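You operate a simulated robot arm through the tools that you are given. There is no shell and no other tool. Be economical: measure what you need, move in short steps, check, and stop when the job is done.

You are at the controls of a simulated robot arm. One attempt, no reset.

JOB
Set the controls near the top of the side stand. At the end: the big silver knob marked volume is turned to 2; the thermostat knob is turned to 62 F; the switch marked wall is switched off; the small knob marked bass is turned to 2; whatever was shut is shut again. Leave all else as you found it, and nothing knocked over.

It is judged by the outcome, as a careful person would: the job done as asked, and still so three seconds after it is handed in. It fails if anything else is knocked over, pushed out of place, dropped, spilled or broken.

ROBOT AND FRAMES
A 7-joint arm with a two-finger parallel gripper, fixed in place. Base frame: the origin is at the foot of the arm, x ahead of it, y to its left, z up. Readings come in mm, degrees, newtons and seconds.
Its first joint turns from -166.0 to 166.0 degrees. Payload 4.4 kg.
Tool frame: the origin (TCP) lies between the finger pads and is the grasp point; the fingertips stand 23 mm ahead of it; z points along the fingers, y is the line along which they close. The gripper opens to 94 mm. The fingers are 38 mm wide and 10 mm thick; the gripper's body (54 by 96 mm) begins 39 mm behind the TCP.
Orientation is that of the tool frame in the base frame, as a unit quaternion [x, y, z, w]. With the fingers straight down and closing along the base's y, the tool's x points along the base's -x, its y along +y and its z along -z.

CONTROLS
- The arm moves only by the tool servo_tool. Its argument "motion" is a list of rows, each a list of 7 numbers: the shift along the tool's x, y, z in mm, then the turn, a rotation vector about the tool's x, y, z in degrees, then the closure, from 0 (fully open) to 1 (shut). In form: [[x, y, z, wx, wy, wz, gripper], ...]. A call has 1 to 20 rows; each row is the pose to reach, as a shift and turn from the pose commanded when the call began, along the tool's axes at that moment. Rows are played at 5 a second. More than 50 mm and 8.6 degrees between two rows, or a gripper value outside its range, and nothing of the call is played. A pose out of reach is approached as far as the arm can. The call stops where the force on the tool passes 40 N (or 10 N more than at its start, if that is more) or the arm is blocked; 0.2 s more then pass. Each finger travels about 72 mm/s and halts on what it meets, pressing with about 41 N; the grip force reading is that of the motor and also rises with nothing between the fingers. The clock runs only during rows and for 0.2 s after the last one: add rows that repeat a pose to give the fingers time. The reply holds the time, the measured pose of the TCP, the force on the tool along the base axes, the opening and the grip force, in the units named above and with some noise, and new pictures: "views" is both (left out), scene, wrist or none.
- Cameras (640 x 400 px; columns grow to the right, rows downward): "scene" is fixed at [219.7, 649.8, 1835.3]; the picture's right is [-0.28, -0.96, 0.00], its down [-0.56, 0.17, -0.81] and it looks along [0.78, -0.23, -0.59] (base axes); focal length 331 px, centre (320, 200). "wrist" rides on the gripper at [-39, 0, -44] in the tool frame; the picture's right is [0.00, -1.00, 0.00], its down [0.97, 0.00, -0.24] and it looks along [0.24, 0.00, 0.97] (tool axes); focal length 218 px, centre (320, 200).
- point_at(camera, pixels): for up to 12 pixels [column, row] of the newest picture of that camera ("zoom" is the newest enlarged one), the place [x, y, z] in the base frame of the surface seen there, good to about 2 mm. No time passes.
- enlarge(camera, box): a new picture of the part [left, top, right, bottom] of that camera's present view, enlarged. No time passes.
- job_done(): hands the job in; it is judged then, once.

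Keep the steps short. Do not move on a guess: measure, check each grasp and each placing, and mend mistakes. In all there are 60 turns and 120 pictures (those below and enlarged ones count). Leave the gripper open and the arm clear of the work at the hand-in unless told otherwise, and finish with a single line.

The tools are called after "Request:" as a command line: name --pt "numbers of a row" for each row, then --argument value for the rest, lists and objects as JSON in quotes. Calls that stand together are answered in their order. servo_tool: Moves the arm, as the interface text tells. Its arguments: {"type":"object","properties":{"motion":{"type":"array","items":{"type":"array","items":{"type":"number"}}},"views":{"type":"string","enum":["both","scene","wrist","none"]}},"required":["motion"]} The other tools are called the same way: point_at (camera, pixels) gives the place of the surface under pixels of a picture; enlarge (camera, box) takes an enlarged picture of a part of a camera's view; job_done () hands the job in.

At the start:

```text
time_s: 0.0
tcp_pos: [507.3, 408.9, 1617.4]
ee_rot: [0.0, 1.0, -0.001, 0.0]
wrist_force: [-0.1, 0.7, -0.5]
grip_width: 93.7
grasp_force: 0.0
```

scene: 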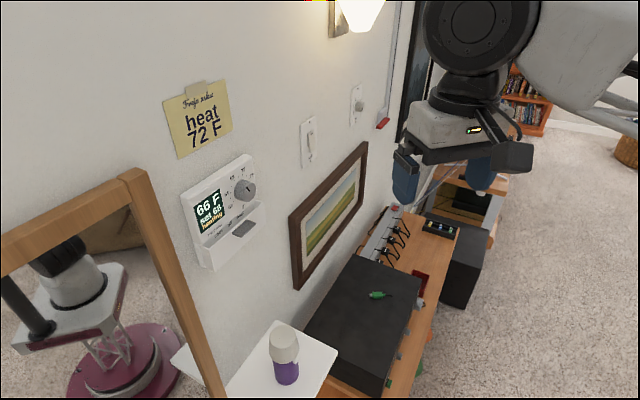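
wrist: 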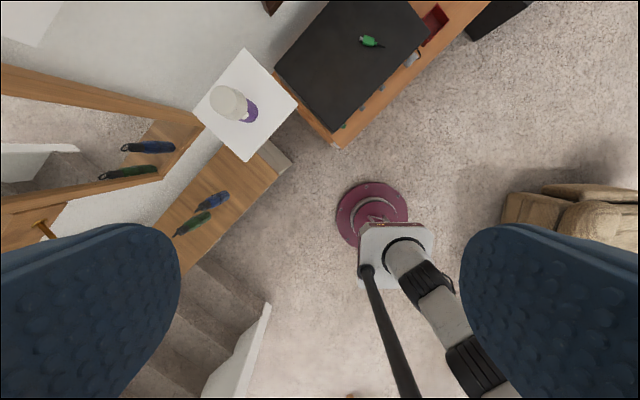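

I see a thermostat on the wall around (220,210), wall switches at (308,142) and (356,104), and a dark box on a side stand around (360,320). I'll enlarge these to read them.

Request:
enlarge --camera "scene" --box '[150, 70, 310, 280]'

Request:
enlarge --camera "scene" --box '[290, 70, 410, 170]'

Request:
enlarge --camera "scene" --box '[300, 180, 500, 400]'

```text
1.90 times, centred on (230, 175) of scene
```

zoom: 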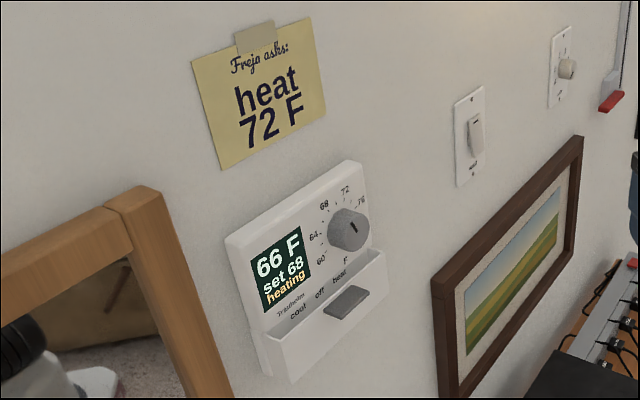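

```text
4.00 times, centred on (350, 120) of scene
```

zoom: 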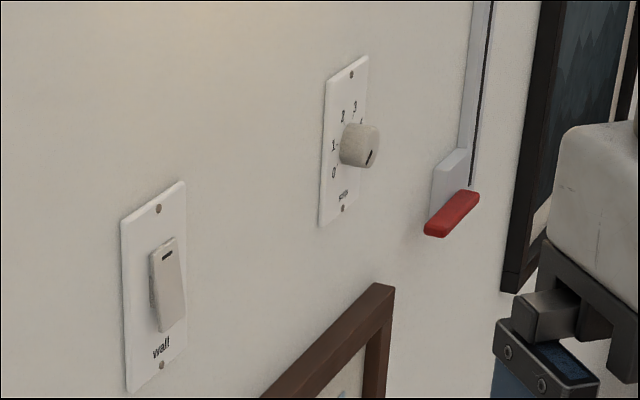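

```text
1.82 times, centred on (400, 290) of scene
```

zoom: 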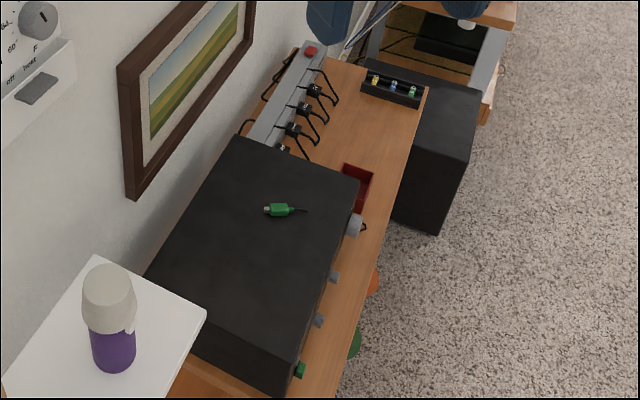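

Next I'll measure the wall and controls in the scene picture: thermostat corners and knob, wall switch, dimmer, amp box corners and its knobs.

Request:
point_at --camera "scene" --pixels '[[270, 110], [245, 189], [181, 193], [248, 155], [308, 140], [312, 128], [314, 152], [359, 105], [353, 257], [421, 292], [385, 390], [307, 328]]'

Request:
point_at --camera "zoom" --pixels '[[353, 226], [333, 277], [320, 320], [300, 370], [110, 270], [205, 315], [362, 185], [390, 260], [460, 230], [343, 165], [310, 55]]'

Request:
enlarge --camera "scene" --box '[370, 280, 450, 400]'

Request:
enlarge --camera "scene" --box '[180, 150, 270, 270]'

```text
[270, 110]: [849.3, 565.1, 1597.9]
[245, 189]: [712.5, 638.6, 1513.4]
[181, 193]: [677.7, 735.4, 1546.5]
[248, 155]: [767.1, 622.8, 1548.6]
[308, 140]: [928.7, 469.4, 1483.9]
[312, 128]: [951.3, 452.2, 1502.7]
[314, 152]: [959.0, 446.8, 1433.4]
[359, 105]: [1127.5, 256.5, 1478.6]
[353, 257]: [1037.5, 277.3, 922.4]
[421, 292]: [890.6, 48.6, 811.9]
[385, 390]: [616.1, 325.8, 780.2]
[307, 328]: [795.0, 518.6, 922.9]
```

```text
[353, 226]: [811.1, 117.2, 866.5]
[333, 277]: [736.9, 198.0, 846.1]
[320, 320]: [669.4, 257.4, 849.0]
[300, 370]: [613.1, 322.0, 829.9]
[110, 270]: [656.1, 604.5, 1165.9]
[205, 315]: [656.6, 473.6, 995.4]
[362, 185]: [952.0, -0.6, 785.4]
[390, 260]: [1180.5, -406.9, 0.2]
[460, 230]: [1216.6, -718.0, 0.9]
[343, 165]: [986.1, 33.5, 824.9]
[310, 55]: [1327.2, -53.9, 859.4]
```

```text
3.33 times, centred on (410, 340) of scene
```

zoom: 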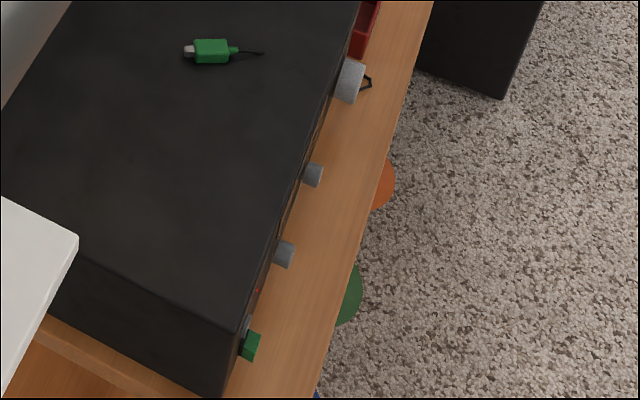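

```text
3.33 times, centred on (225, 210) of scene
```

zoom: 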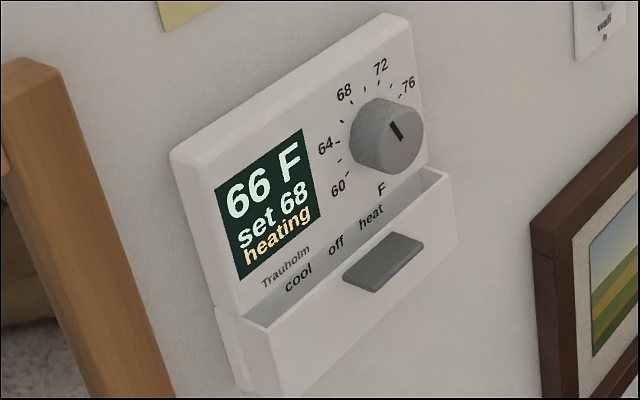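

The wall runs along about (0.68,-0.73) and faces the arm. I'll turn the gripper in place to point at the wall, about 360 mm from it, for a frontal look.

Request:
servo_tool --pt "0 0 0 -2.7 -7.1 -2.7 0" --pt "0 0 0 -5.5 -14.3 -5.5 0" --pt "0 0 0 -8.2 -21.4 -8.2 0" --pt "0 0 0 -10.9 -28.5 -10.9 0" --pt "0 0 0 -13.7 -35.7 -13.7 0" --pt "0 0 0 -16.4 -42.8 -16.4 0" --pt "0 0 0 -19.1 -49.9 -19.1 0" --pt "0 0 0 -21.9 -57.1 -21.9 0" --pt "0 0 0 -24.6 -64.2 -24.6 0" --pt "0 0 0 -27.3 -71.3 -27.3 0" --pt "0 0 0 -30.1 -78.5 -30.1 0" --pt "0 0 0 -32.8 -85.6 -32.8 0"

```text
time_s: 2.6
tcp_pos: [518.7, 415.8, 1602.0]
ee_rot: [-0.262, 0.666, 0.242, 0.655]
wrist_force: [2.1, 2.3, -8.4]
grip_width: 94.1
grasp_force: 0.0
```

scene: 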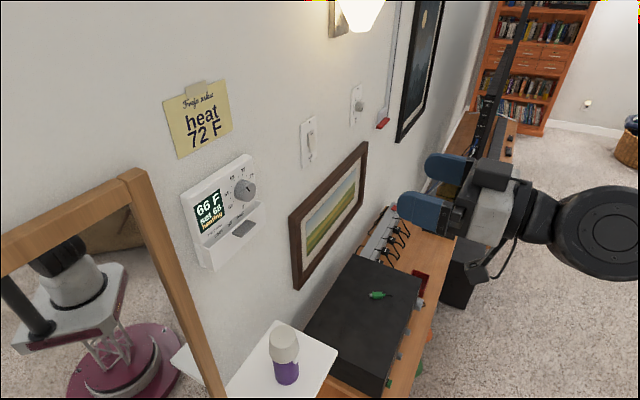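
wrist: 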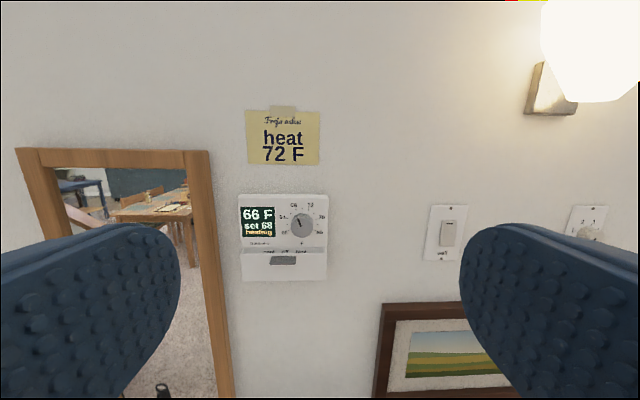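

The view is frontal now, with the thermostat at (285,237) and the switch at (445,232). I'll enlarge both and measure several wall points for its direction.

Request:
enlarge --camera "wrist" --box '[230, 180, 340, 290]'

Request:
point_at --camera "zoom" --pixels '[[312, 164], [318, 190], [306, 150], [260, 70], [240, 300], [400, 300], [224, 308], [256, 309], [100, 200], [290, 190], [355, 190], [320, 355]]'

Request:
enlarge --camera "wrist" --box '[415, 195, 475, 270]'

Request:
point_at --camera "wrist" --pixels '[[220, 120], [350, 180], [420, 180], [380, 260], [500, 180], [448, 225], [446, 242], [448, 233], [445, 253], [438, 209], [586, 231], [282, 261]]'

```text
3.64 times, centred on (285, 235) of wrist
```

zoom: 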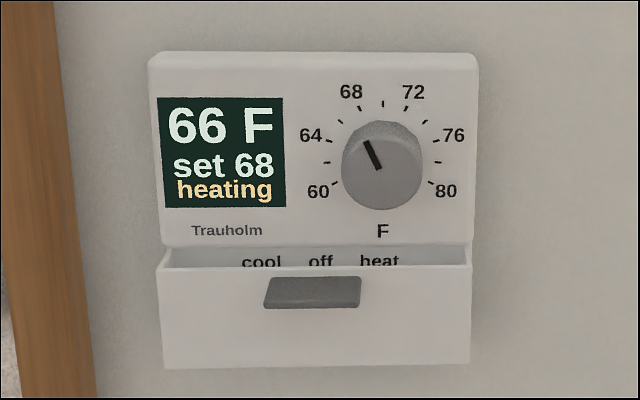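

```text
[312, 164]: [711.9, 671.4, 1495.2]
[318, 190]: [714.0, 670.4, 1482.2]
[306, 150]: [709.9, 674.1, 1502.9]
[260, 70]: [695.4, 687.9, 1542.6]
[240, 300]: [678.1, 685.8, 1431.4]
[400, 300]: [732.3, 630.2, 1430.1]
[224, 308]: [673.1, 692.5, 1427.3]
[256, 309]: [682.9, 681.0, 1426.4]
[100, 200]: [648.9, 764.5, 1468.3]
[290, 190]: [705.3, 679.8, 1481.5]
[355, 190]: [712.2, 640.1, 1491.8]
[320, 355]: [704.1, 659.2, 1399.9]
```

```text
5.33 times, centred on (445, 232) of wrist
```

zoom: 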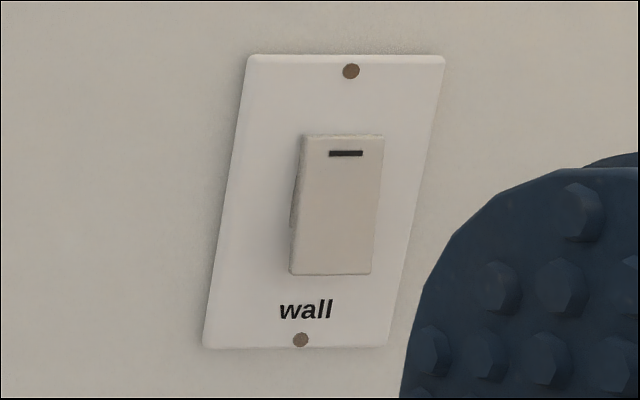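

```text
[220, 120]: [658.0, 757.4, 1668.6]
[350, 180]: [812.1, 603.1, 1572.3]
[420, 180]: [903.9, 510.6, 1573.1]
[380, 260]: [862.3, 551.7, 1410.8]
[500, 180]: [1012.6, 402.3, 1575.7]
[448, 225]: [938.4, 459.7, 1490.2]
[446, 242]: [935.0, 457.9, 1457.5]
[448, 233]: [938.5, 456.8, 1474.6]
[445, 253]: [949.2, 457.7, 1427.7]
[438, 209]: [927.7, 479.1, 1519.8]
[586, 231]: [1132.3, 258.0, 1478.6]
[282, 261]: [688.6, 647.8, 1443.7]
```

The wall plane is x+y≈1415, exactly 45°. The thermostat scale is 12°/F, so 68→62 is about 72° counter-clockwise. The switch is pressed in at the top (on). I'll measure the knob and tray precisely from the present view.

Request:
enlarge --camera "wrist" --box '[265, 190, 335, 290]'

Request:
point_at --camera "wrist" --pixels '[[302, 227], [296, 227], [308, 227], [302, 221], [302, 233], [302, 216], [302, 238], [292, 227], [313, 227], [302, 243], [302, 249], [302, 265]]'

Request:
servo_tool --pt "0 0 0 -3 0 0 0" --pt "0 0 0 -3 0 0 0" --views "wrist"

```text
4.00 times, centred on (300, 240) of wrist
```

zoom: 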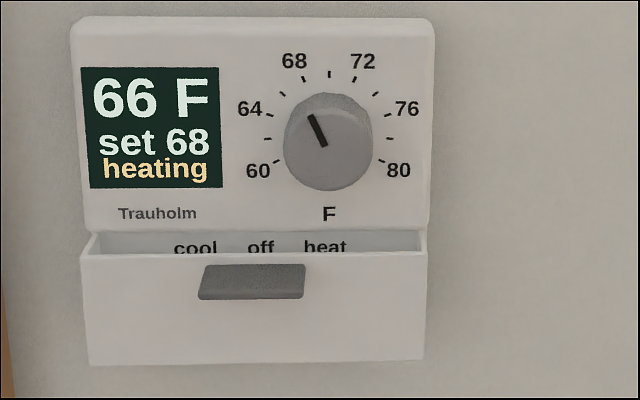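

```text
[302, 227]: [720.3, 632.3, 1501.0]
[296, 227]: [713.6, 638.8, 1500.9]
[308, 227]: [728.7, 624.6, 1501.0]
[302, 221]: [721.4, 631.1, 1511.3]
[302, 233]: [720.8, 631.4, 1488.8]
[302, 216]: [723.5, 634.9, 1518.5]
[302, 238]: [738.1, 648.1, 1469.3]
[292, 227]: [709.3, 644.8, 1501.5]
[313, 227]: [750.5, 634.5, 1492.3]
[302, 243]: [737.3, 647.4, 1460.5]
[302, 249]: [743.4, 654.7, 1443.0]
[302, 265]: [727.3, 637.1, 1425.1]
```

```text
time_s: 3.2
tcp_pos: [507.6, 408.3, 1617.1]
ee_rot: [-0.27, 0.653, 0.27, 0.654]
wrist_force: [-0.1, -0.4, 0.7]
grip_width: 93.8
grasp_force: 0.0
```

wrist: 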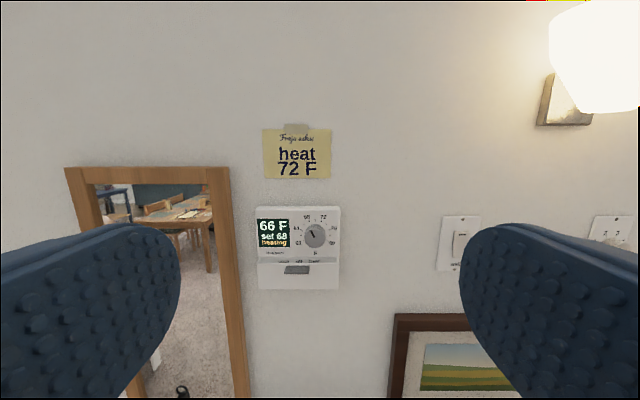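

The arm is settled now. I'll re-measure the knob at (315,236), the switch at (460,243) and the tray edge.

Request:
enlarge --camera "wrist" --box '[285, 200, 345, 290]'

Request:
point_at --camera "zoom" --pixels '[[320, 160], [285, 160], [355, 160], [320, 125], [320, 190], [320, 230], [320, 255], [320, 270], [250, 60], [320, 60]]'

Request:
point_at --camera "wrist" --pixels '[[460, 233], [459, 243], [458, 252], [455, 243], [463, 243], [449, 243], [458, 257], [459, 230]]'

```text
4.44 times, centred on (315, 245) of wrist
```

zoom: 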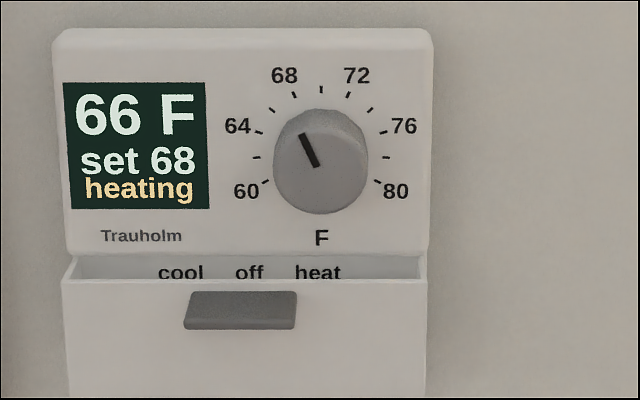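

```text
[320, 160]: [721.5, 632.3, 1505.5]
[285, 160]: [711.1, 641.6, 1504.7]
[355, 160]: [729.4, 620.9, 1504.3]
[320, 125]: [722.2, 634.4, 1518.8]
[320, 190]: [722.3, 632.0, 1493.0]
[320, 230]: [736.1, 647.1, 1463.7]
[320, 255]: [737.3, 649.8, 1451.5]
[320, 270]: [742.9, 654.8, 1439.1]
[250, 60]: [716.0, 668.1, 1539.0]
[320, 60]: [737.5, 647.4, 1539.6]
```

```text
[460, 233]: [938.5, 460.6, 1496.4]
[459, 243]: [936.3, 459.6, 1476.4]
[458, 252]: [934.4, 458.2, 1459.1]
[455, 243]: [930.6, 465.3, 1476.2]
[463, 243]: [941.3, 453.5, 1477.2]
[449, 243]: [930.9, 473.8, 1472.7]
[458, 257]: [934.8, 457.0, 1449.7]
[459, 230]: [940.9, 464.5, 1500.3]
```

Knob centre: about (721.4, 632.2, 1502.6), 38 mm across, face 43.5 mm off the wall. The tray edge is about 54 mm below it. I'll approach to 110 mm from the wall, wrist turned +36° and fingers at about 60 mm.

Request:
servo_tool --pt "14 1 30 0 0 4.5 0.1" --pt "29 2 60 0 0 9 0.2" --pt "43 3 91 0 0 13.5 0.36" --pt "57 4 121 0 0 18 0.36" --pt "72 5 151 0 0 22.5 0.36" --pt "86 6 182 0 0 27 0.36" --pt "101 6.5 212 0 0 31.5 0.36" --pt "114.8 6.5 242.7 0 0 36 0.36" --pt "114.8 6.5 242.7 0 0 36 0.36" --pt "114.8 6.5 242.7 0 0 36 0.36"

```text
time_s: 5.4
tcp_pos: [673.8, 583.8, 1503.7]
ee_rot: [-0.055, 0.705, 0.459, 0.538]
wrist_force: [0.6, 0.2, -0.3]
grip_width: 60.2
grasp_force: 0.2
```

scene: 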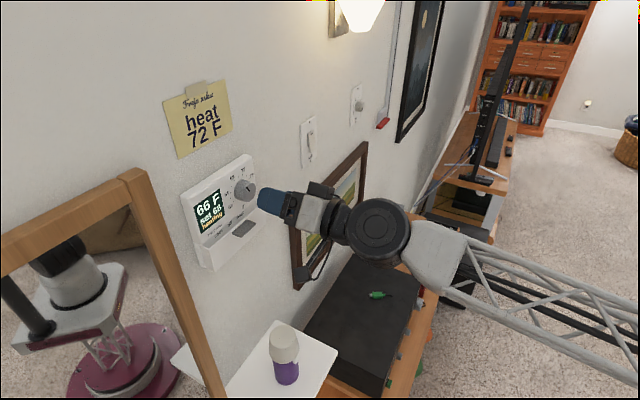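
wrist: 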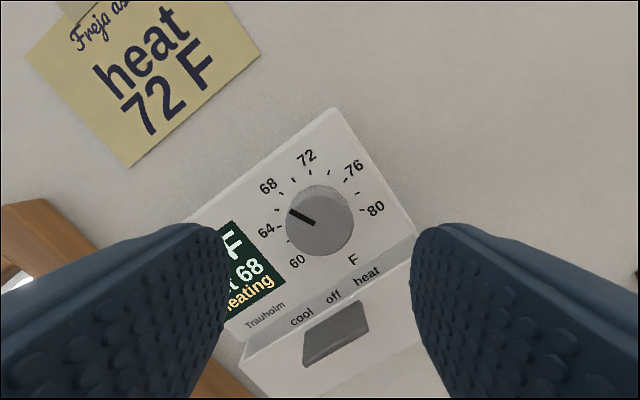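

Centred on the knob: it shows at (320,219), between the fingers. Advancing 61 mm, then I'll check.

Request:
servo_tool --pt "0 0 15 0 0 0 0.36" --pt "0 0 30 0 0 0 0.36" --pt "0 0 45 0 0 0 0.36" --pt "0 0 55 0 0 0 0.36" --pt "0 0 61 0 0 0 0.36" --pt "0 0 61 0 0 0 0.36"

```text
time_s: 6.8
tcp_pos: [718.0, 626.2, 1502.7]
ee_rot: [-0.055, 0.705, 0.458, 0.539]
wrist_force: [0.1, 0.4, 0.6]
grip_width: 60.3
grasp_force: 0.0
```

scene: 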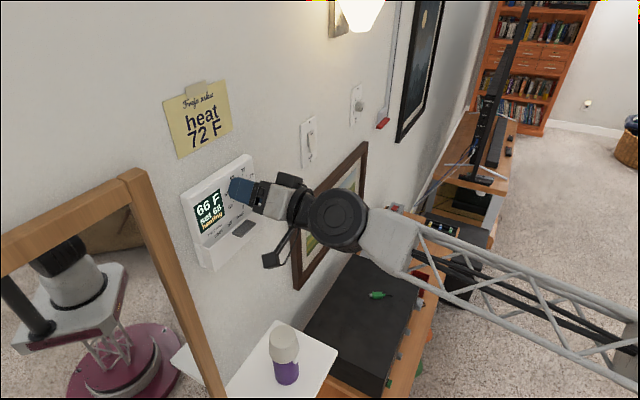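
wrist: 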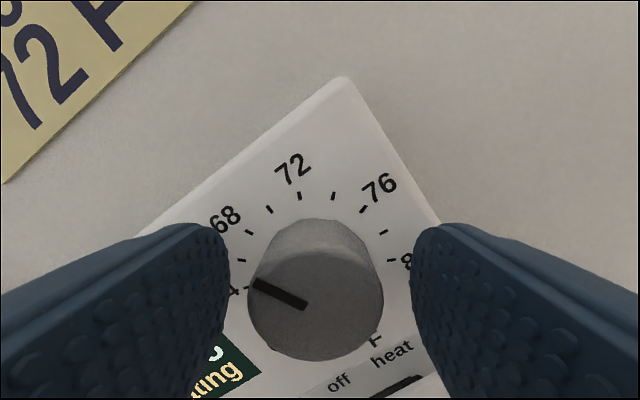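

The fingers straddle the knob and nothing is touching. Closing on it.

Request:
servo_tool --pt "0 0 0 0 0 0 0.5" --pt "0 0 0 0 0 0 0.6" --pt "0 0 0 0 0 0 0.65" --pt "0 0 0 0 0 0 0.65" --views "wrist"

```text
time_s: 7.8
tcp_pos: [717.3, 626.2, 1502.4]
ee_rot: [-0.055, 0.705, 0.459, 0.538]
wrist_force: [-3.2, 14.0, 10.3]
grip_width: 37.2
grasp_force: 45.3
```

wrist: 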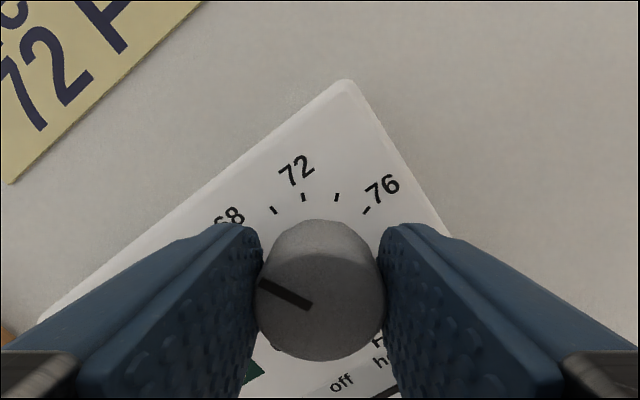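

Gripped at 37 mm with a 17 N side load, so I'm about 1-2 mm off centre. I'll shift +1.5 mm in y and turn -36° first, in small steps.

Request:
servo_tool --pt "0 1.5 0 0 0 0 0.65" --pt "0 1.5 0 0 0 -6 0.65" --pt "0 1.5 0 0 0 -12 0.65" --pt "0 1.5 0 0 0 -18 0.65" --pt "0 1.5 0 0 0 -24 0.65" --pt "0 1.5 0 0 0 -30 0.65" --pt "0 1.5 0 0 0 -36 0.65" --pt "0 1.5 0 0 0 -36 0.65"

```text
time_s: 9.7
tcp_pos: [715.4, 628.2, 1504.3]
ee_rot: [-0.272, 0.653, 0.27, 0.653]
wrist_force: [-13.1, 7.6, 2.0]
grip_width: 37.1
grasp_force: 45.3
stopped in row 8: the force on the tool passed its limit (the readings are from after the stop); the commanded pose is now the measured one
```

scene: 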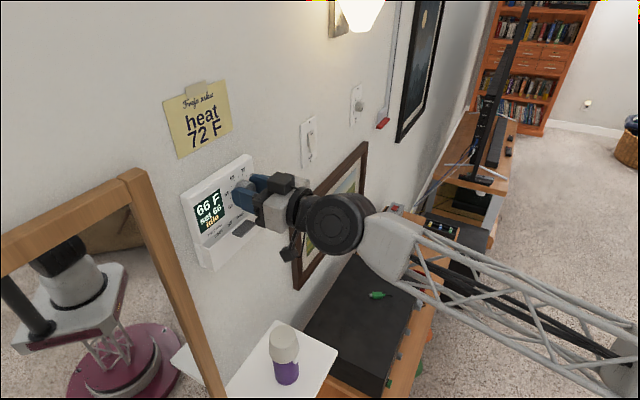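
wrist: 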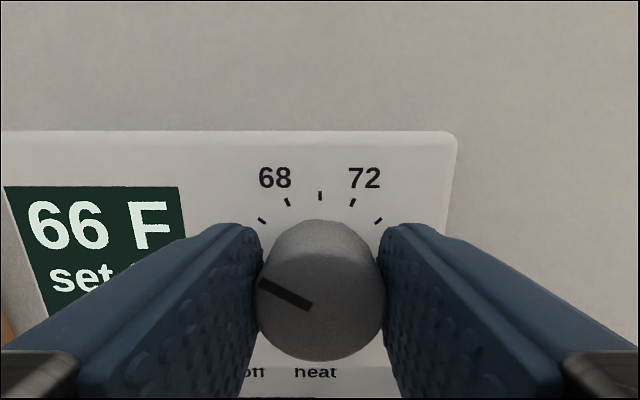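

The force limit stopped it after 36°. I'll open slightly to relax, then read the display.

Request:
servo_tool --pt "0 0 0 0 0 0 0.52" --pt "0 0 0 0 0 0 0.52" --pt "0 0 0 0 0 0 0.52" --views "wrist"

Request:
enlarge --camera "scene" --box '[180, 150, 270, 270]'

```text
time_s: 10.4
tcp_pos: [717.2, 627.7, 1503.6]
ee_rot: [-0.271, 0.653, 0.27, 0.654]
wrist_force: [-0.7, 0.3, 0.7]
grip_width: 45.2
grasp_force: 0.1
```

wrist: 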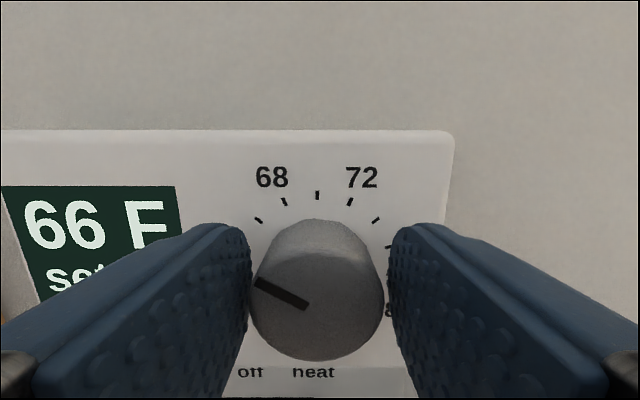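

```text
3.33 times, centred on (225, 210) of scene
```

zoom: 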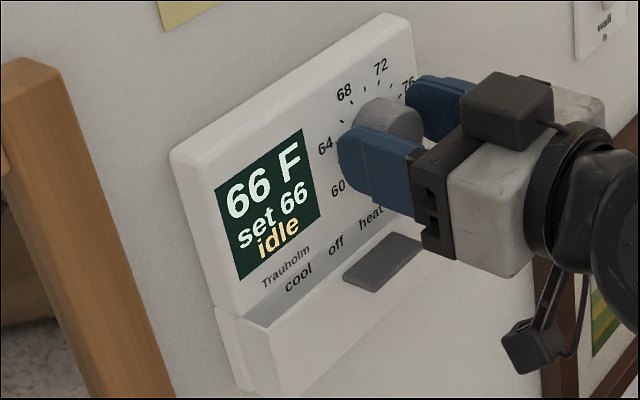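

The display reads 66 / idle, and the pointer is about half-way to the goal. The knob sits about 1.7 mm to the left of my centre, so I'll correct, grip and turn another -36°.

Request:
servo_tool --pt "-0.5 1.7 0 0 0 0 0.52" --pt "-0.5 1.7 0 0 0 0 0.62" --pt "-0.5 1.7 0 0 0 0 0.63" --pt "-0.5 1.7 0 0 0 -6 0.63" --pt "-0.5 1.7 0 0 0 -12 0.63" --pt "-0.5 1.7 0 0 0 -18 0.63" --pt "-0.5 1.7 0 0 0 -24 0.63" --pt "-0.5 1.7 0 0 0 -30 0.63" --pt "-0.5 1.7 0 0 0 -36 0.63" --pt "-0.5 1.7 0 0 0 -36 0.63" --views "wrist"

Request:
enlarge --camera "scene" --box '[180, 150, 270, 270]'

```text
time_s: 12.8
tcp_pos: [714.4, 629.5, 1503.3]
ee_rot: [-0.462, 0.536, 0.055, 0.705]
wrist_force: [-15.0, -1.1, -3.3]
grip_width: 36.9
grasp_force: 44.9
stopped in row 10: the force on the tool passed its limit (the readings are from after the stop); the commanded pose is now the measured one
```

wrist: 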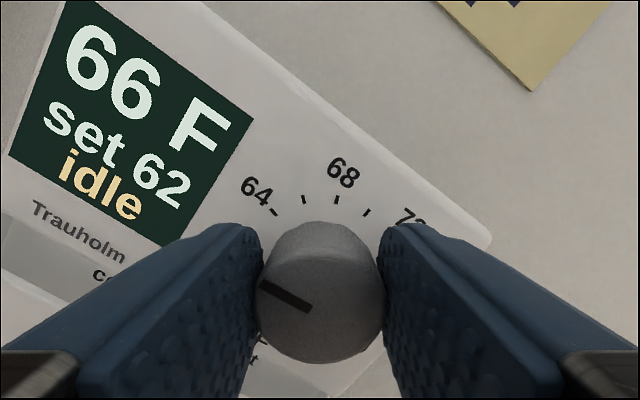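

```text
3.33 times, centred on (225, 210) of scene
```

zoom: 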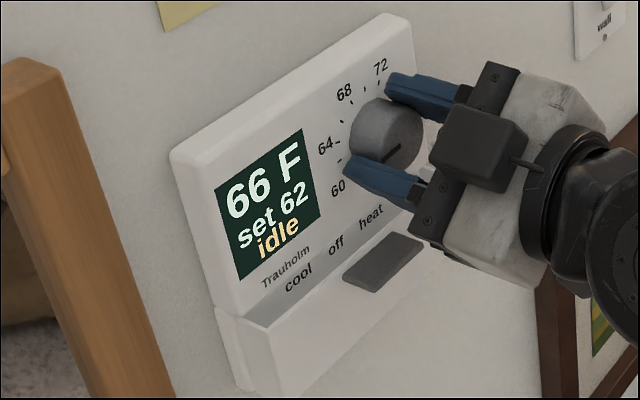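

It reads "set 62". I'll release, back off 70 mm, square the wrist again and check the pointer.

Request:
servo_tool --pt "0 0 0 0 0 0 0.5" --pt "0 0 0 0 0 0 0.4" --pt "0 0 -15 0 0 0 0.4" --pt "0 0 -30 0 0 0 0.4" --pt "0 0 -50 0 0 6 0.4" --pt "0 0 -70 0 0 12 0.4" --pt "0 0 -85 0 0 18 0.4" --pt "0 0 -100 0 0 24 0.4" --pt "0 0 -115 0 0 30 0.4" --pt "0 0 -130 0 0 36 0.4" --pt "0 0 -130 0 0 36 0.4" --views "wrist"

Request:
enlarge --camera "wrist" --box '[220, 150, 420, 330]'

```text
time_s: 15.2
tcp_pos: [622.4, 538.2, 1503.7]
ee_rot: [-0.272, 0.653, 0.272, 0.653]
wrist_force: [-0.1, -0.3, 0.6]
grip_width: 56.4
grasp_force: 0.1
```

wrist: 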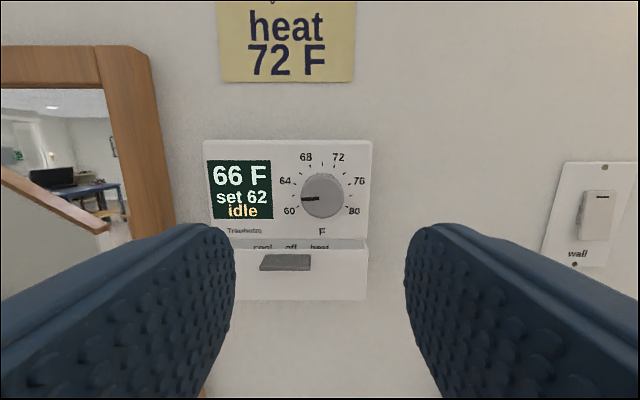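

```text
2.22 times, centred on (320, 240) of wrist
```

zoom: 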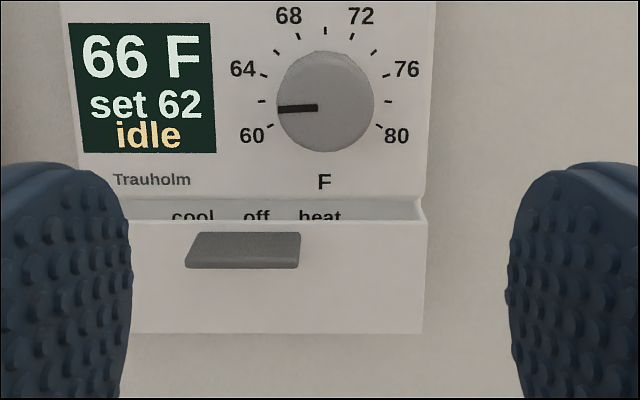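

The thermostat is confirmed at 62. Next I'll move sideways along the wall to the "wall" rocker (s=337.7, z≈1457, lower half) with fingers shut, staying 180 mm out.

Request:
servo_tool --pt "5 -35 0 0 0 0 0.5" --pt "11 -70 0 0 0 0 0.6" --pt "17 -105 0 0 0 0 0.7" --pt "23 -140 0 0 0 0 0.8" --pt "29 -175 0 0 0 0 0.9" --pt "35 -210 0 0 0 0 1" --pt "41 -245 0 0 0 0 1" --pt "46 -278 0 0 0 0 1" --pt "46 -278 50 0 0 0 1" --pt "46 -278 80 0 0 0 1" --pt "46 -278 80 0 0 0 1" --pt "46 -278 80 0 0 0 1"

```text
time_s: 17.8
tcp_pos: [876.9, 400.5, 1457.2]
ee_rot: [-0.272, 0.653, 0.27, 0.653]
wrist_force: [0.2, 0.1, -0.2]
grip_width: 0.0
grasp_force: 41.2
```

scene: 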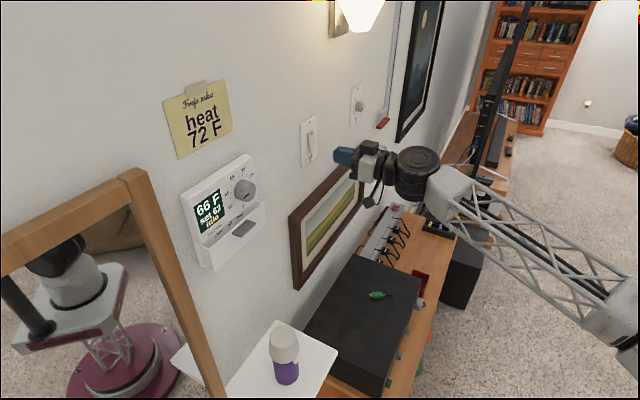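
wrist: 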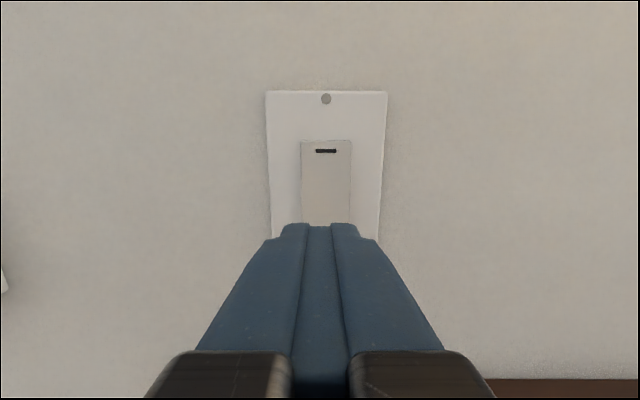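

Aligned with the rocker, which is about 3 mm to the right. I'll check the thermostat reading and advance with small steps toward contact at about 58 mm.

Request:
enlarge --camera "scene" --box '[180, 150, 270, 270]'

Request:
servo_tool --pt "0 -3 20 0 0 0 1" --pt "0 -3 40 0 0 0 1" --pt "0 -3 52 0 0 0 1" --pt "0 -3 56 0 0 0 1" --pt "0 -3 59 0 0 0 1" --pt "0 -3 62 0 0 0 1" --pt "0 -3 65 0 0 0 1"

```text
3.33 times, centred on (225, 210) of scene
```

zoom: 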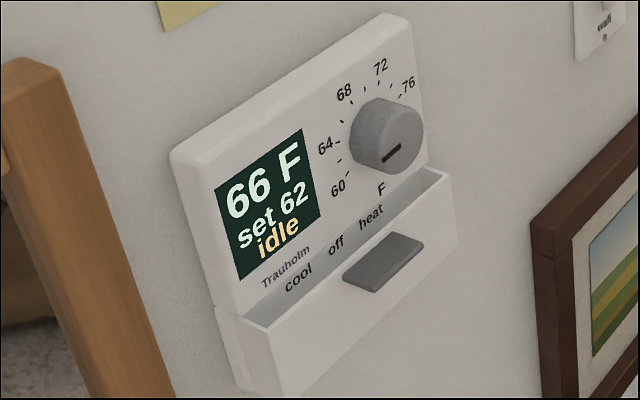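

```text
time_s: 19.3
tcp_pos: [922.5, 440.3, 1457.4]
ee_rot: [-0.272, 0.653, 0.271, 0.653]
wrist_force: [-34.0, -21.6, -10.0]
grip_width: 0.0
grasp_force: 40.8
stopped in row 7: the force on the tool passed its limit (the readings are from after the stop); the commanded pose is now the measured one
```

scene: 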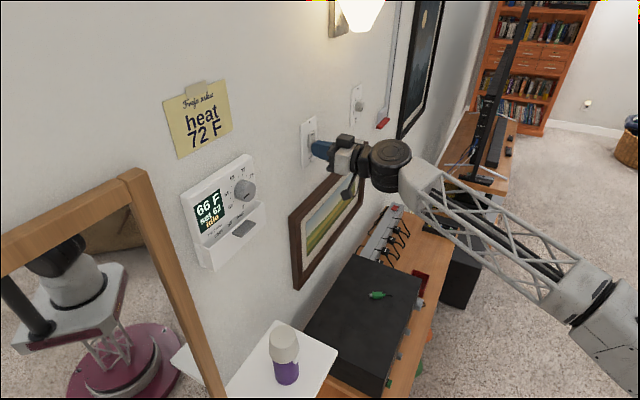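
wrist: 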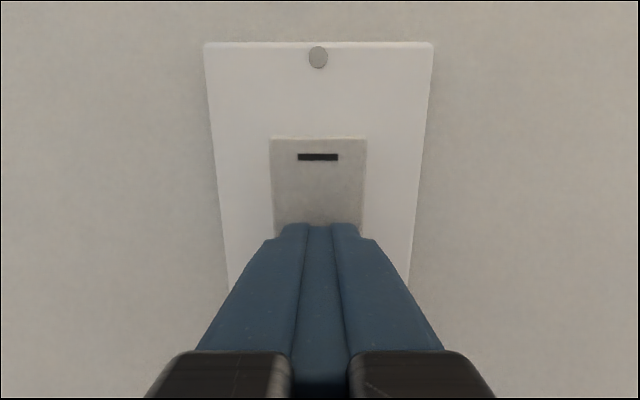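

Contact was made, and the wall looks less bright. Backing off to check the rocker and the lamp.

Request:
servo_tool --pt "0 0 -20 0 0 0 1" --pt "0 0 -50 0 0 0 1" --pt "0 0 -90 0 0 0 0.7" --pt "0 0 -130 0 0 0 0.3" --pt "0 0 -170 0 0 0 0" --pt "0 0 -170 0 0 0 0" --pt "0 0 -170 0 0 0 0"

Request:
enlarge --camera "scene" --box '[290, 0, 410, 170]'

Request:
point_at --camera "scene" --pixels '[[311, 134], [312, 140], [311, 147], [310, 152]]'

```text
time_s: 20.9
tcp_pos: [800.9, 321.4, 1459.8]
ee_rot: [-0.273, 0.653, 0.271, 0.652]
wrist_force: [0.1, -0.8, 0.0]
grip_width: 93.9
grasp_force: 0.0
```

scene: 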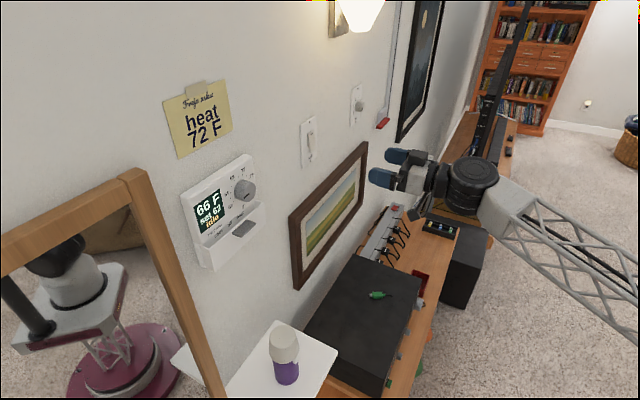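
wrist: 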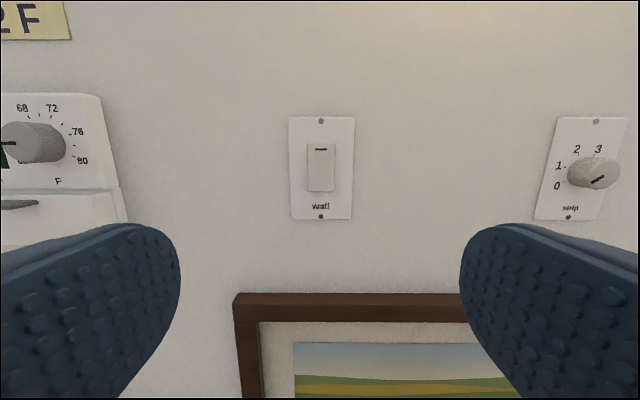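

```text
2.35 times, centred on (350, 85) of scene
```

zoom: 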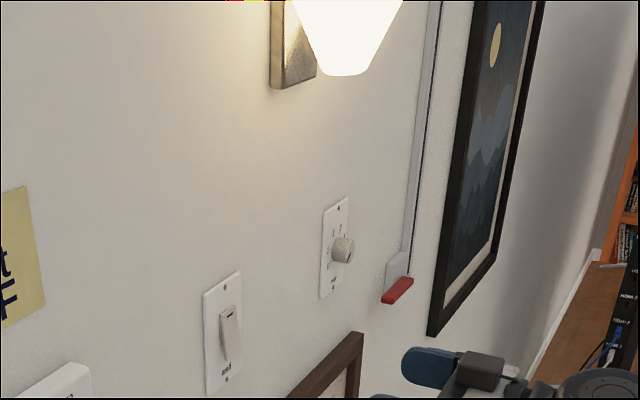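

```text
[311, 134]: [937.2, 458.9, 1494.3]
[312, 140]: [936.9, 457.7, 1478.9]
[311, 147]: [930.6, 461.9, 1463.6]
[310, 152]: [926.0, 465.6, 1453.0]
```

The lamp is still lit and the rocker's lower edge still stands out. I'll measure the rocker profile from the wrist view.

Request:
enlarge --camera "wrist" --box '[270, 105, 370, 230]'

Request:
point_at --camera "wrist" --pixels '[[321, 146], [321, 152], [321, 160], [321, 168], [321, 176], [321, 184], [321, 188], [321, 196], [310, 168], [333, 168], [321, 130]]'

Request:
enlarge --camera "wrist" --box '[540, 110, 640, 230]'

```text
3.20 times, centred on (320, 168) of wrist
```

zoom: 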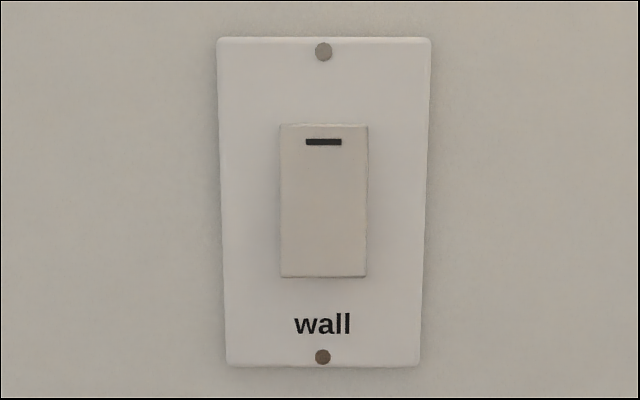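

```text
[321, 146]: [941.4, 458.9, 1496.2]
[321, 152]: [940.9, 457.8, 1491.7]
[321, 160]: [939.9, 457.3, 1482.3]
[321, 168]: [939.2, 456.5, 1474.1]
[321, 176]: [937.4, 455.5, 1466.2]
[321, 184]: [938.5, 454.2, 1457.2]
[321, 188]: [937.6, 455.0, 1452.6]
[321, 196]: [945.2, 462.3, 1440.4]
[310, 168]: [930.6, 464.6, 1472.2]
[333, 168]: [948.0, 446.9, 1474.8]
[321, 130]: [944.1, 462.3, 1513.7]
```

```text
3.33 times, centred on (590, 170) of wrist
```

zoom: 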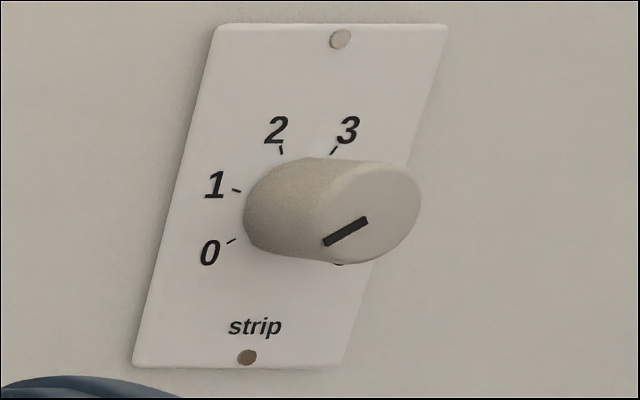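

The rocker is unchanged: top d≈10, bottom d≈16. My press stopped at d≈14, just short of the pivot-over at about 13. I'll press again lower (z≈1453.5) for more leverage, coming in first to 7 mm short.

Request:
servo_tool --pt "2 -1 35 0 0 0 0.3" --pt "4 -2 75 0 0 0 0.8" --pt "6.3 -2 115 0 0 0 1" --pt "6.3 -2 145 0 0 0 1" --pt "6.3 -2 160 0 0 0 1" --pt "6.3 -2 160 0 0 0 1" --pt "6.3 -2 163 0 0 0 1" --pt "6.3 -2 165 0 0 0 1" --pt "6.3 -2 167 0 0 0 1" --pt "6.3 -2 169 0 0 0 1" --pt "6.3 -2 171 0 0 0 1" --pt "6.3 -2 173 0 0 0 1" --pt "6.3 -2 175 0 0 0 1" --pt "6.3 -2 177 0 0 0 1"

```text
time_s: 23.4
tcp_pos: [923.8, 439.8, 1450.3]
ee_rot: [-0.273, 0.653, 0.271, 0.652]
wrist_force: [-27.9, -17.0, -6.3]
grip_width: 0.0
grasp_force: 41.3
stopped in row 12: the force on the tool passed its limit (the readings are from after the stop); the commanded pose is now the measured one
```

scene: 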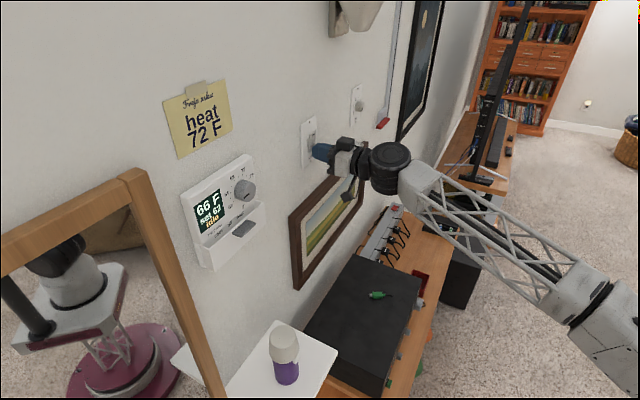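
wrist: 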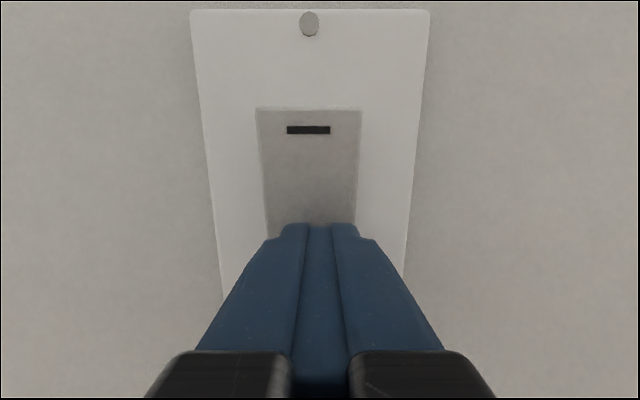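

The lamp has gone dark. I'll back off and confirm it stays off.

Request:
servo_tool --pt "0 0 -15 0 0 0 1" --pt "0 0 -40 0 0 0 1" --pt "0 0 -80 0 0 0 0.7" --pt "0 0 -120 0 0 0 0.3" --pt "0 0 -165 0 0 0 0" --pt "0 0 -165 0 0 0 0" --pt "0 0 -165 0 0 0 0"

Request:
point_at --camera "wrist" --pixels '[[321, 135], [321, 145], [321, 160], [321, 170], [321, 177]]'

Request:
enlarge --camera "scene" --box '[290, 0, 410, 170]'

```text
time_s: 25.0
tcp_pos: [807.8, 322.7, 1450.7]
ee_rot: [-0.273, 0.653, 0.271, 0.652]
wrist_force: [-0.7, 0.5, 1.1]
grip_width: 93.9
grasp_force: 0.1
```

scene: 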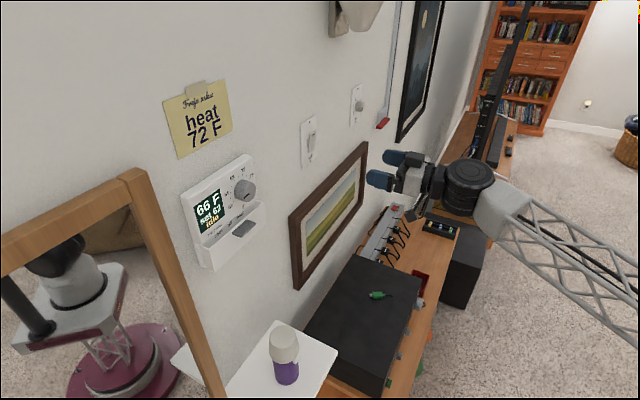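
wrist: 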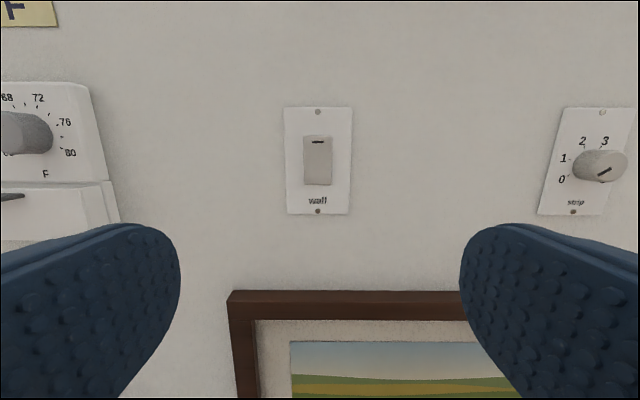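

```text
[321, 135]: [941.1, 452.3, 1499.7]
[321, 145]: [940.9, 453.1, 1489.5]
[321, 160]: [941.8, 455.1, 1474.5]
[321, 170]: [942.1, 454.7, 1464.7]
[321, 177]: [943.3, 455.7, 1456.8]
```

```text
2.35 times, centred on (350, 85) of scene
```

zoom: 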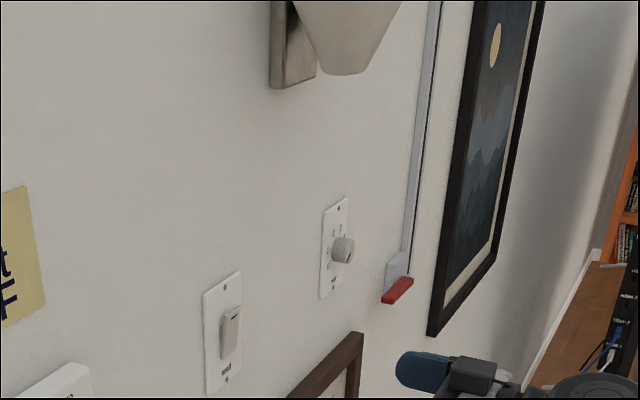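

The "wall" switch is off: its top stands out now and the lamp is dark. Next is the amplifier front. I'll back away from the wall to d≈600 while lowering.

Request:
servo_tool --pt "0 0 -40 0 0 0 0" --pt "0 0 -80 0 0 0 0" --pt "0 0 -120 0 0 0 0" --pt "0 0 -160 0 0 0 0" --pt "0 0 -200 0 0 0 0" --pt "10 0 -240 0 0 0 0" --pt "30 0 -280 0 0 0 0" --pt "50 0 -320 0 0 0 0" --pt "75 0 -355 0 0 0 0" --pt "105 0 -385 0 0 0 0" --pt "150 0 -395 0 0 0 0" --pt "195 0 -395 0 0 0 0" --pt "240 0 -395 0 0 0 0" --pt "285 0 -395 0 0 0 0" --pt "285 0 -395 0 0 0 0"

```text
time_s: 28.2
tcp_pos: [531.0, 42.8, 1164.1]
ee_rot: [-0.273, 0.654, 0.27, 0.652]
wrist_force: [0.3, -0.2, -0.2]
grip_width: 94.0
grasp_force: 0.1
```

scene: 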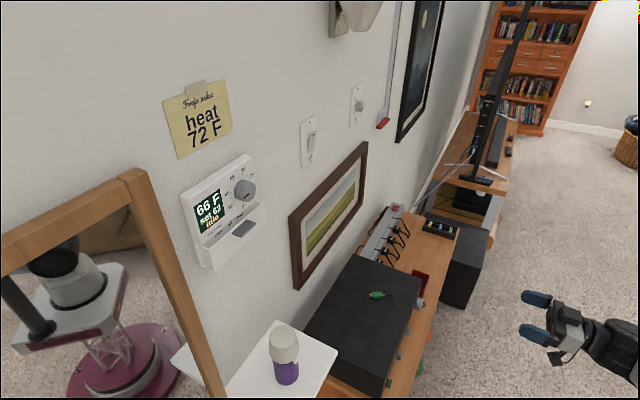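
wrist: 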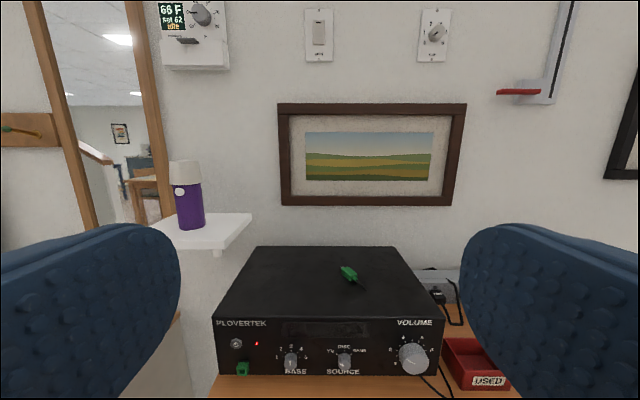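

The amp front is visible with BASS, SOURCE and VOLUME. Lowering 220 mm for a level view.

Request:
servo_tool --pt "45 0 0 0 0 0 0" --pt "90 0 0 0 0 0 0" --pt "135 0 0 0 0 0 0" --pt "180 0 0 0 0 0 0" --pt "220 0 0 0 0 0 0" --pt "220 0 0 0 0 0 0" --pt "220 0 0 0 0 0 0" --views "wrist"

Request:
enlarge --camera "wrist" --box '[210, 170, 460, 330]'

```text
time_s: 29.8
tcp_pos: [531.3, 39.3, 947.4]
ee_rot: [-0.273, 0.653, 0.271, 0.652]
wrist_force: [0.6, 0.3, -0.4]
grip_width: 94.2
grasp_force: 0.0
```

wrist: 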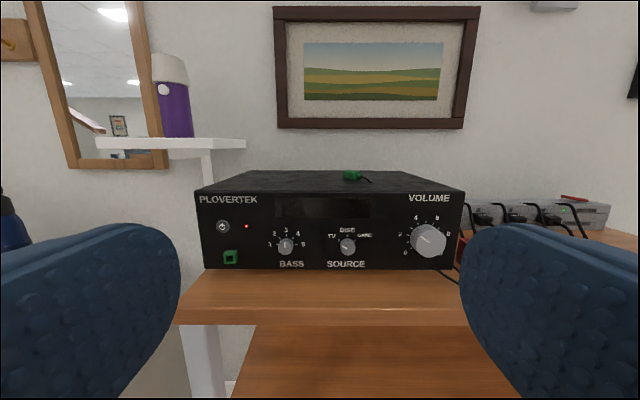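

```text
2.50 times, centred on (335, 250) of wrist
```

zoom: 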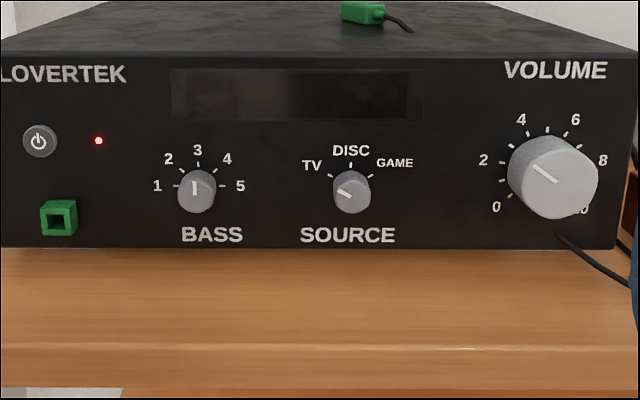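

No cover anywhere on the amp. I'll enlarge the volume and bass knobs.

Request:
enlarge --camera "wrist" --box '[395, 205, 460, 290]'

Request:
point_at --camera "wrist" --pixels '[[428, 240], [420, 240], [436, 240], [428, 232], [428, 248], [410, 262], [348, 246], [285, 246], [281, 246], [290, 246], [260, 220], [440, 275]]'

Request:
enlarge --camera "wrist" --box '[260, 215, 320, 275]'

```text
4.71 times, centred on (428, 248) of wrist
```

zoom: 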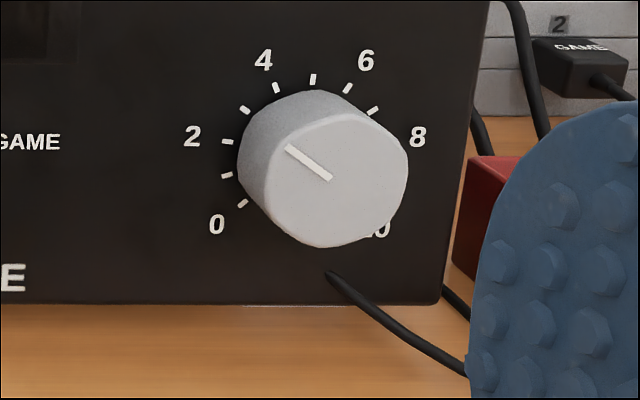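

```text
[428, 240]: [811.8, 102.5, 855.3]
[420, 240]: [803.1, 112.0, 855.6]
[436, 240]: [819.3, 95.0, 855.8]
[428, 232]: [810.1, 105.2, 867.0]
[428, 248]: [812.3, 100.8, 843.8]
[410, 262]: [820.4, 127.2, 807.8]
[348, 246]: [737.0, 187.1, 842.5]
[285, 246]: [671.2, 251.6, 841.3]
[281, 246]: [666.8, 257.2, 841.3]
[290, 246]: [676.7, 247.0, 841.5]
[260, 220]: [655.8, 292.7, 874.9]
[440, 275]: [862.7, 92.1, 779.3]
```

```text
6.67 times, centred on (290, 245) of wrist
```

zoom: 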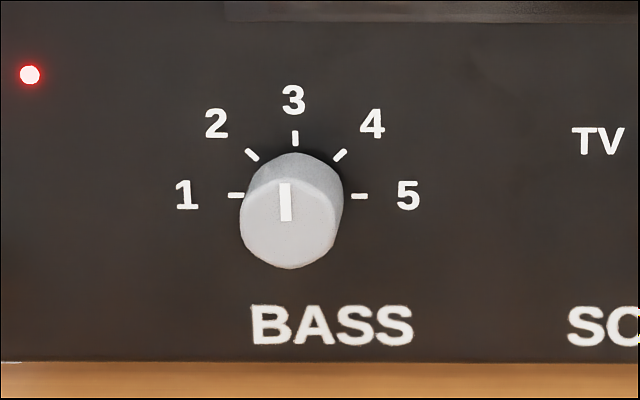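

Bass is at 3 (45° steps) and volume is near 3 (24° steps). Before approaching I'll measure the cord under the volume knob and the stand top's front edge, for clearance.

Request:
point_at --camera "wrist" --pixels '[[430, 264], [435, 269], [441, 274], [450, 280], [457, 284], [320, 290], [320, 319], [320, 330], [320, 395], [430, 300], [286, 262], [230, 257]]'

Request:
enlarge --camera "scene" --box '[400, 250, 480, 330]'

```text
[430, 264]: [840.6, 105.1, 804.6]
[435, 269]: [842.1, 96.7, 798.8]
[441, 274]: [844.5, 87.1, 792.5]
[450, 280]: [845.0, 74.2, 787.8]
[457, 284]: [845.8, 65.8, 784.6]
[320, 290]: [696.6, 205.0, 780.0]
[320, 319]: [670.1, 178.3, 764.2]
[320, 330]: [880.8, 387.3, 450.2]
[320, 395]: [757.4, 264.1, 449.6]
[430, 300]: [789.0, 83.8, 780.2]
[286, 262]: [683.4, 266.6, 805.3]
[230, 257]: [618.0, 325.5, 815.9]
```

```text
5.00 times, centred on (440, 290) of scene
```

zoom: 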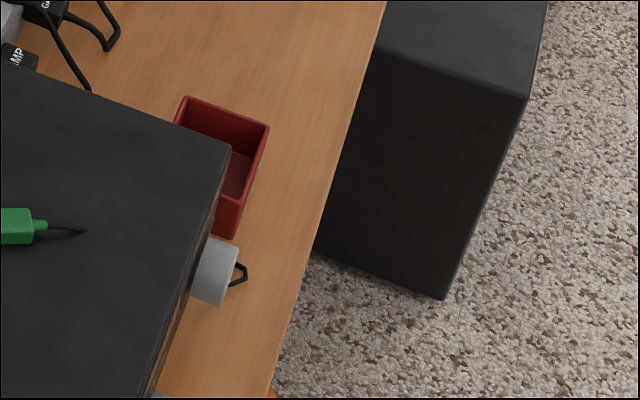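

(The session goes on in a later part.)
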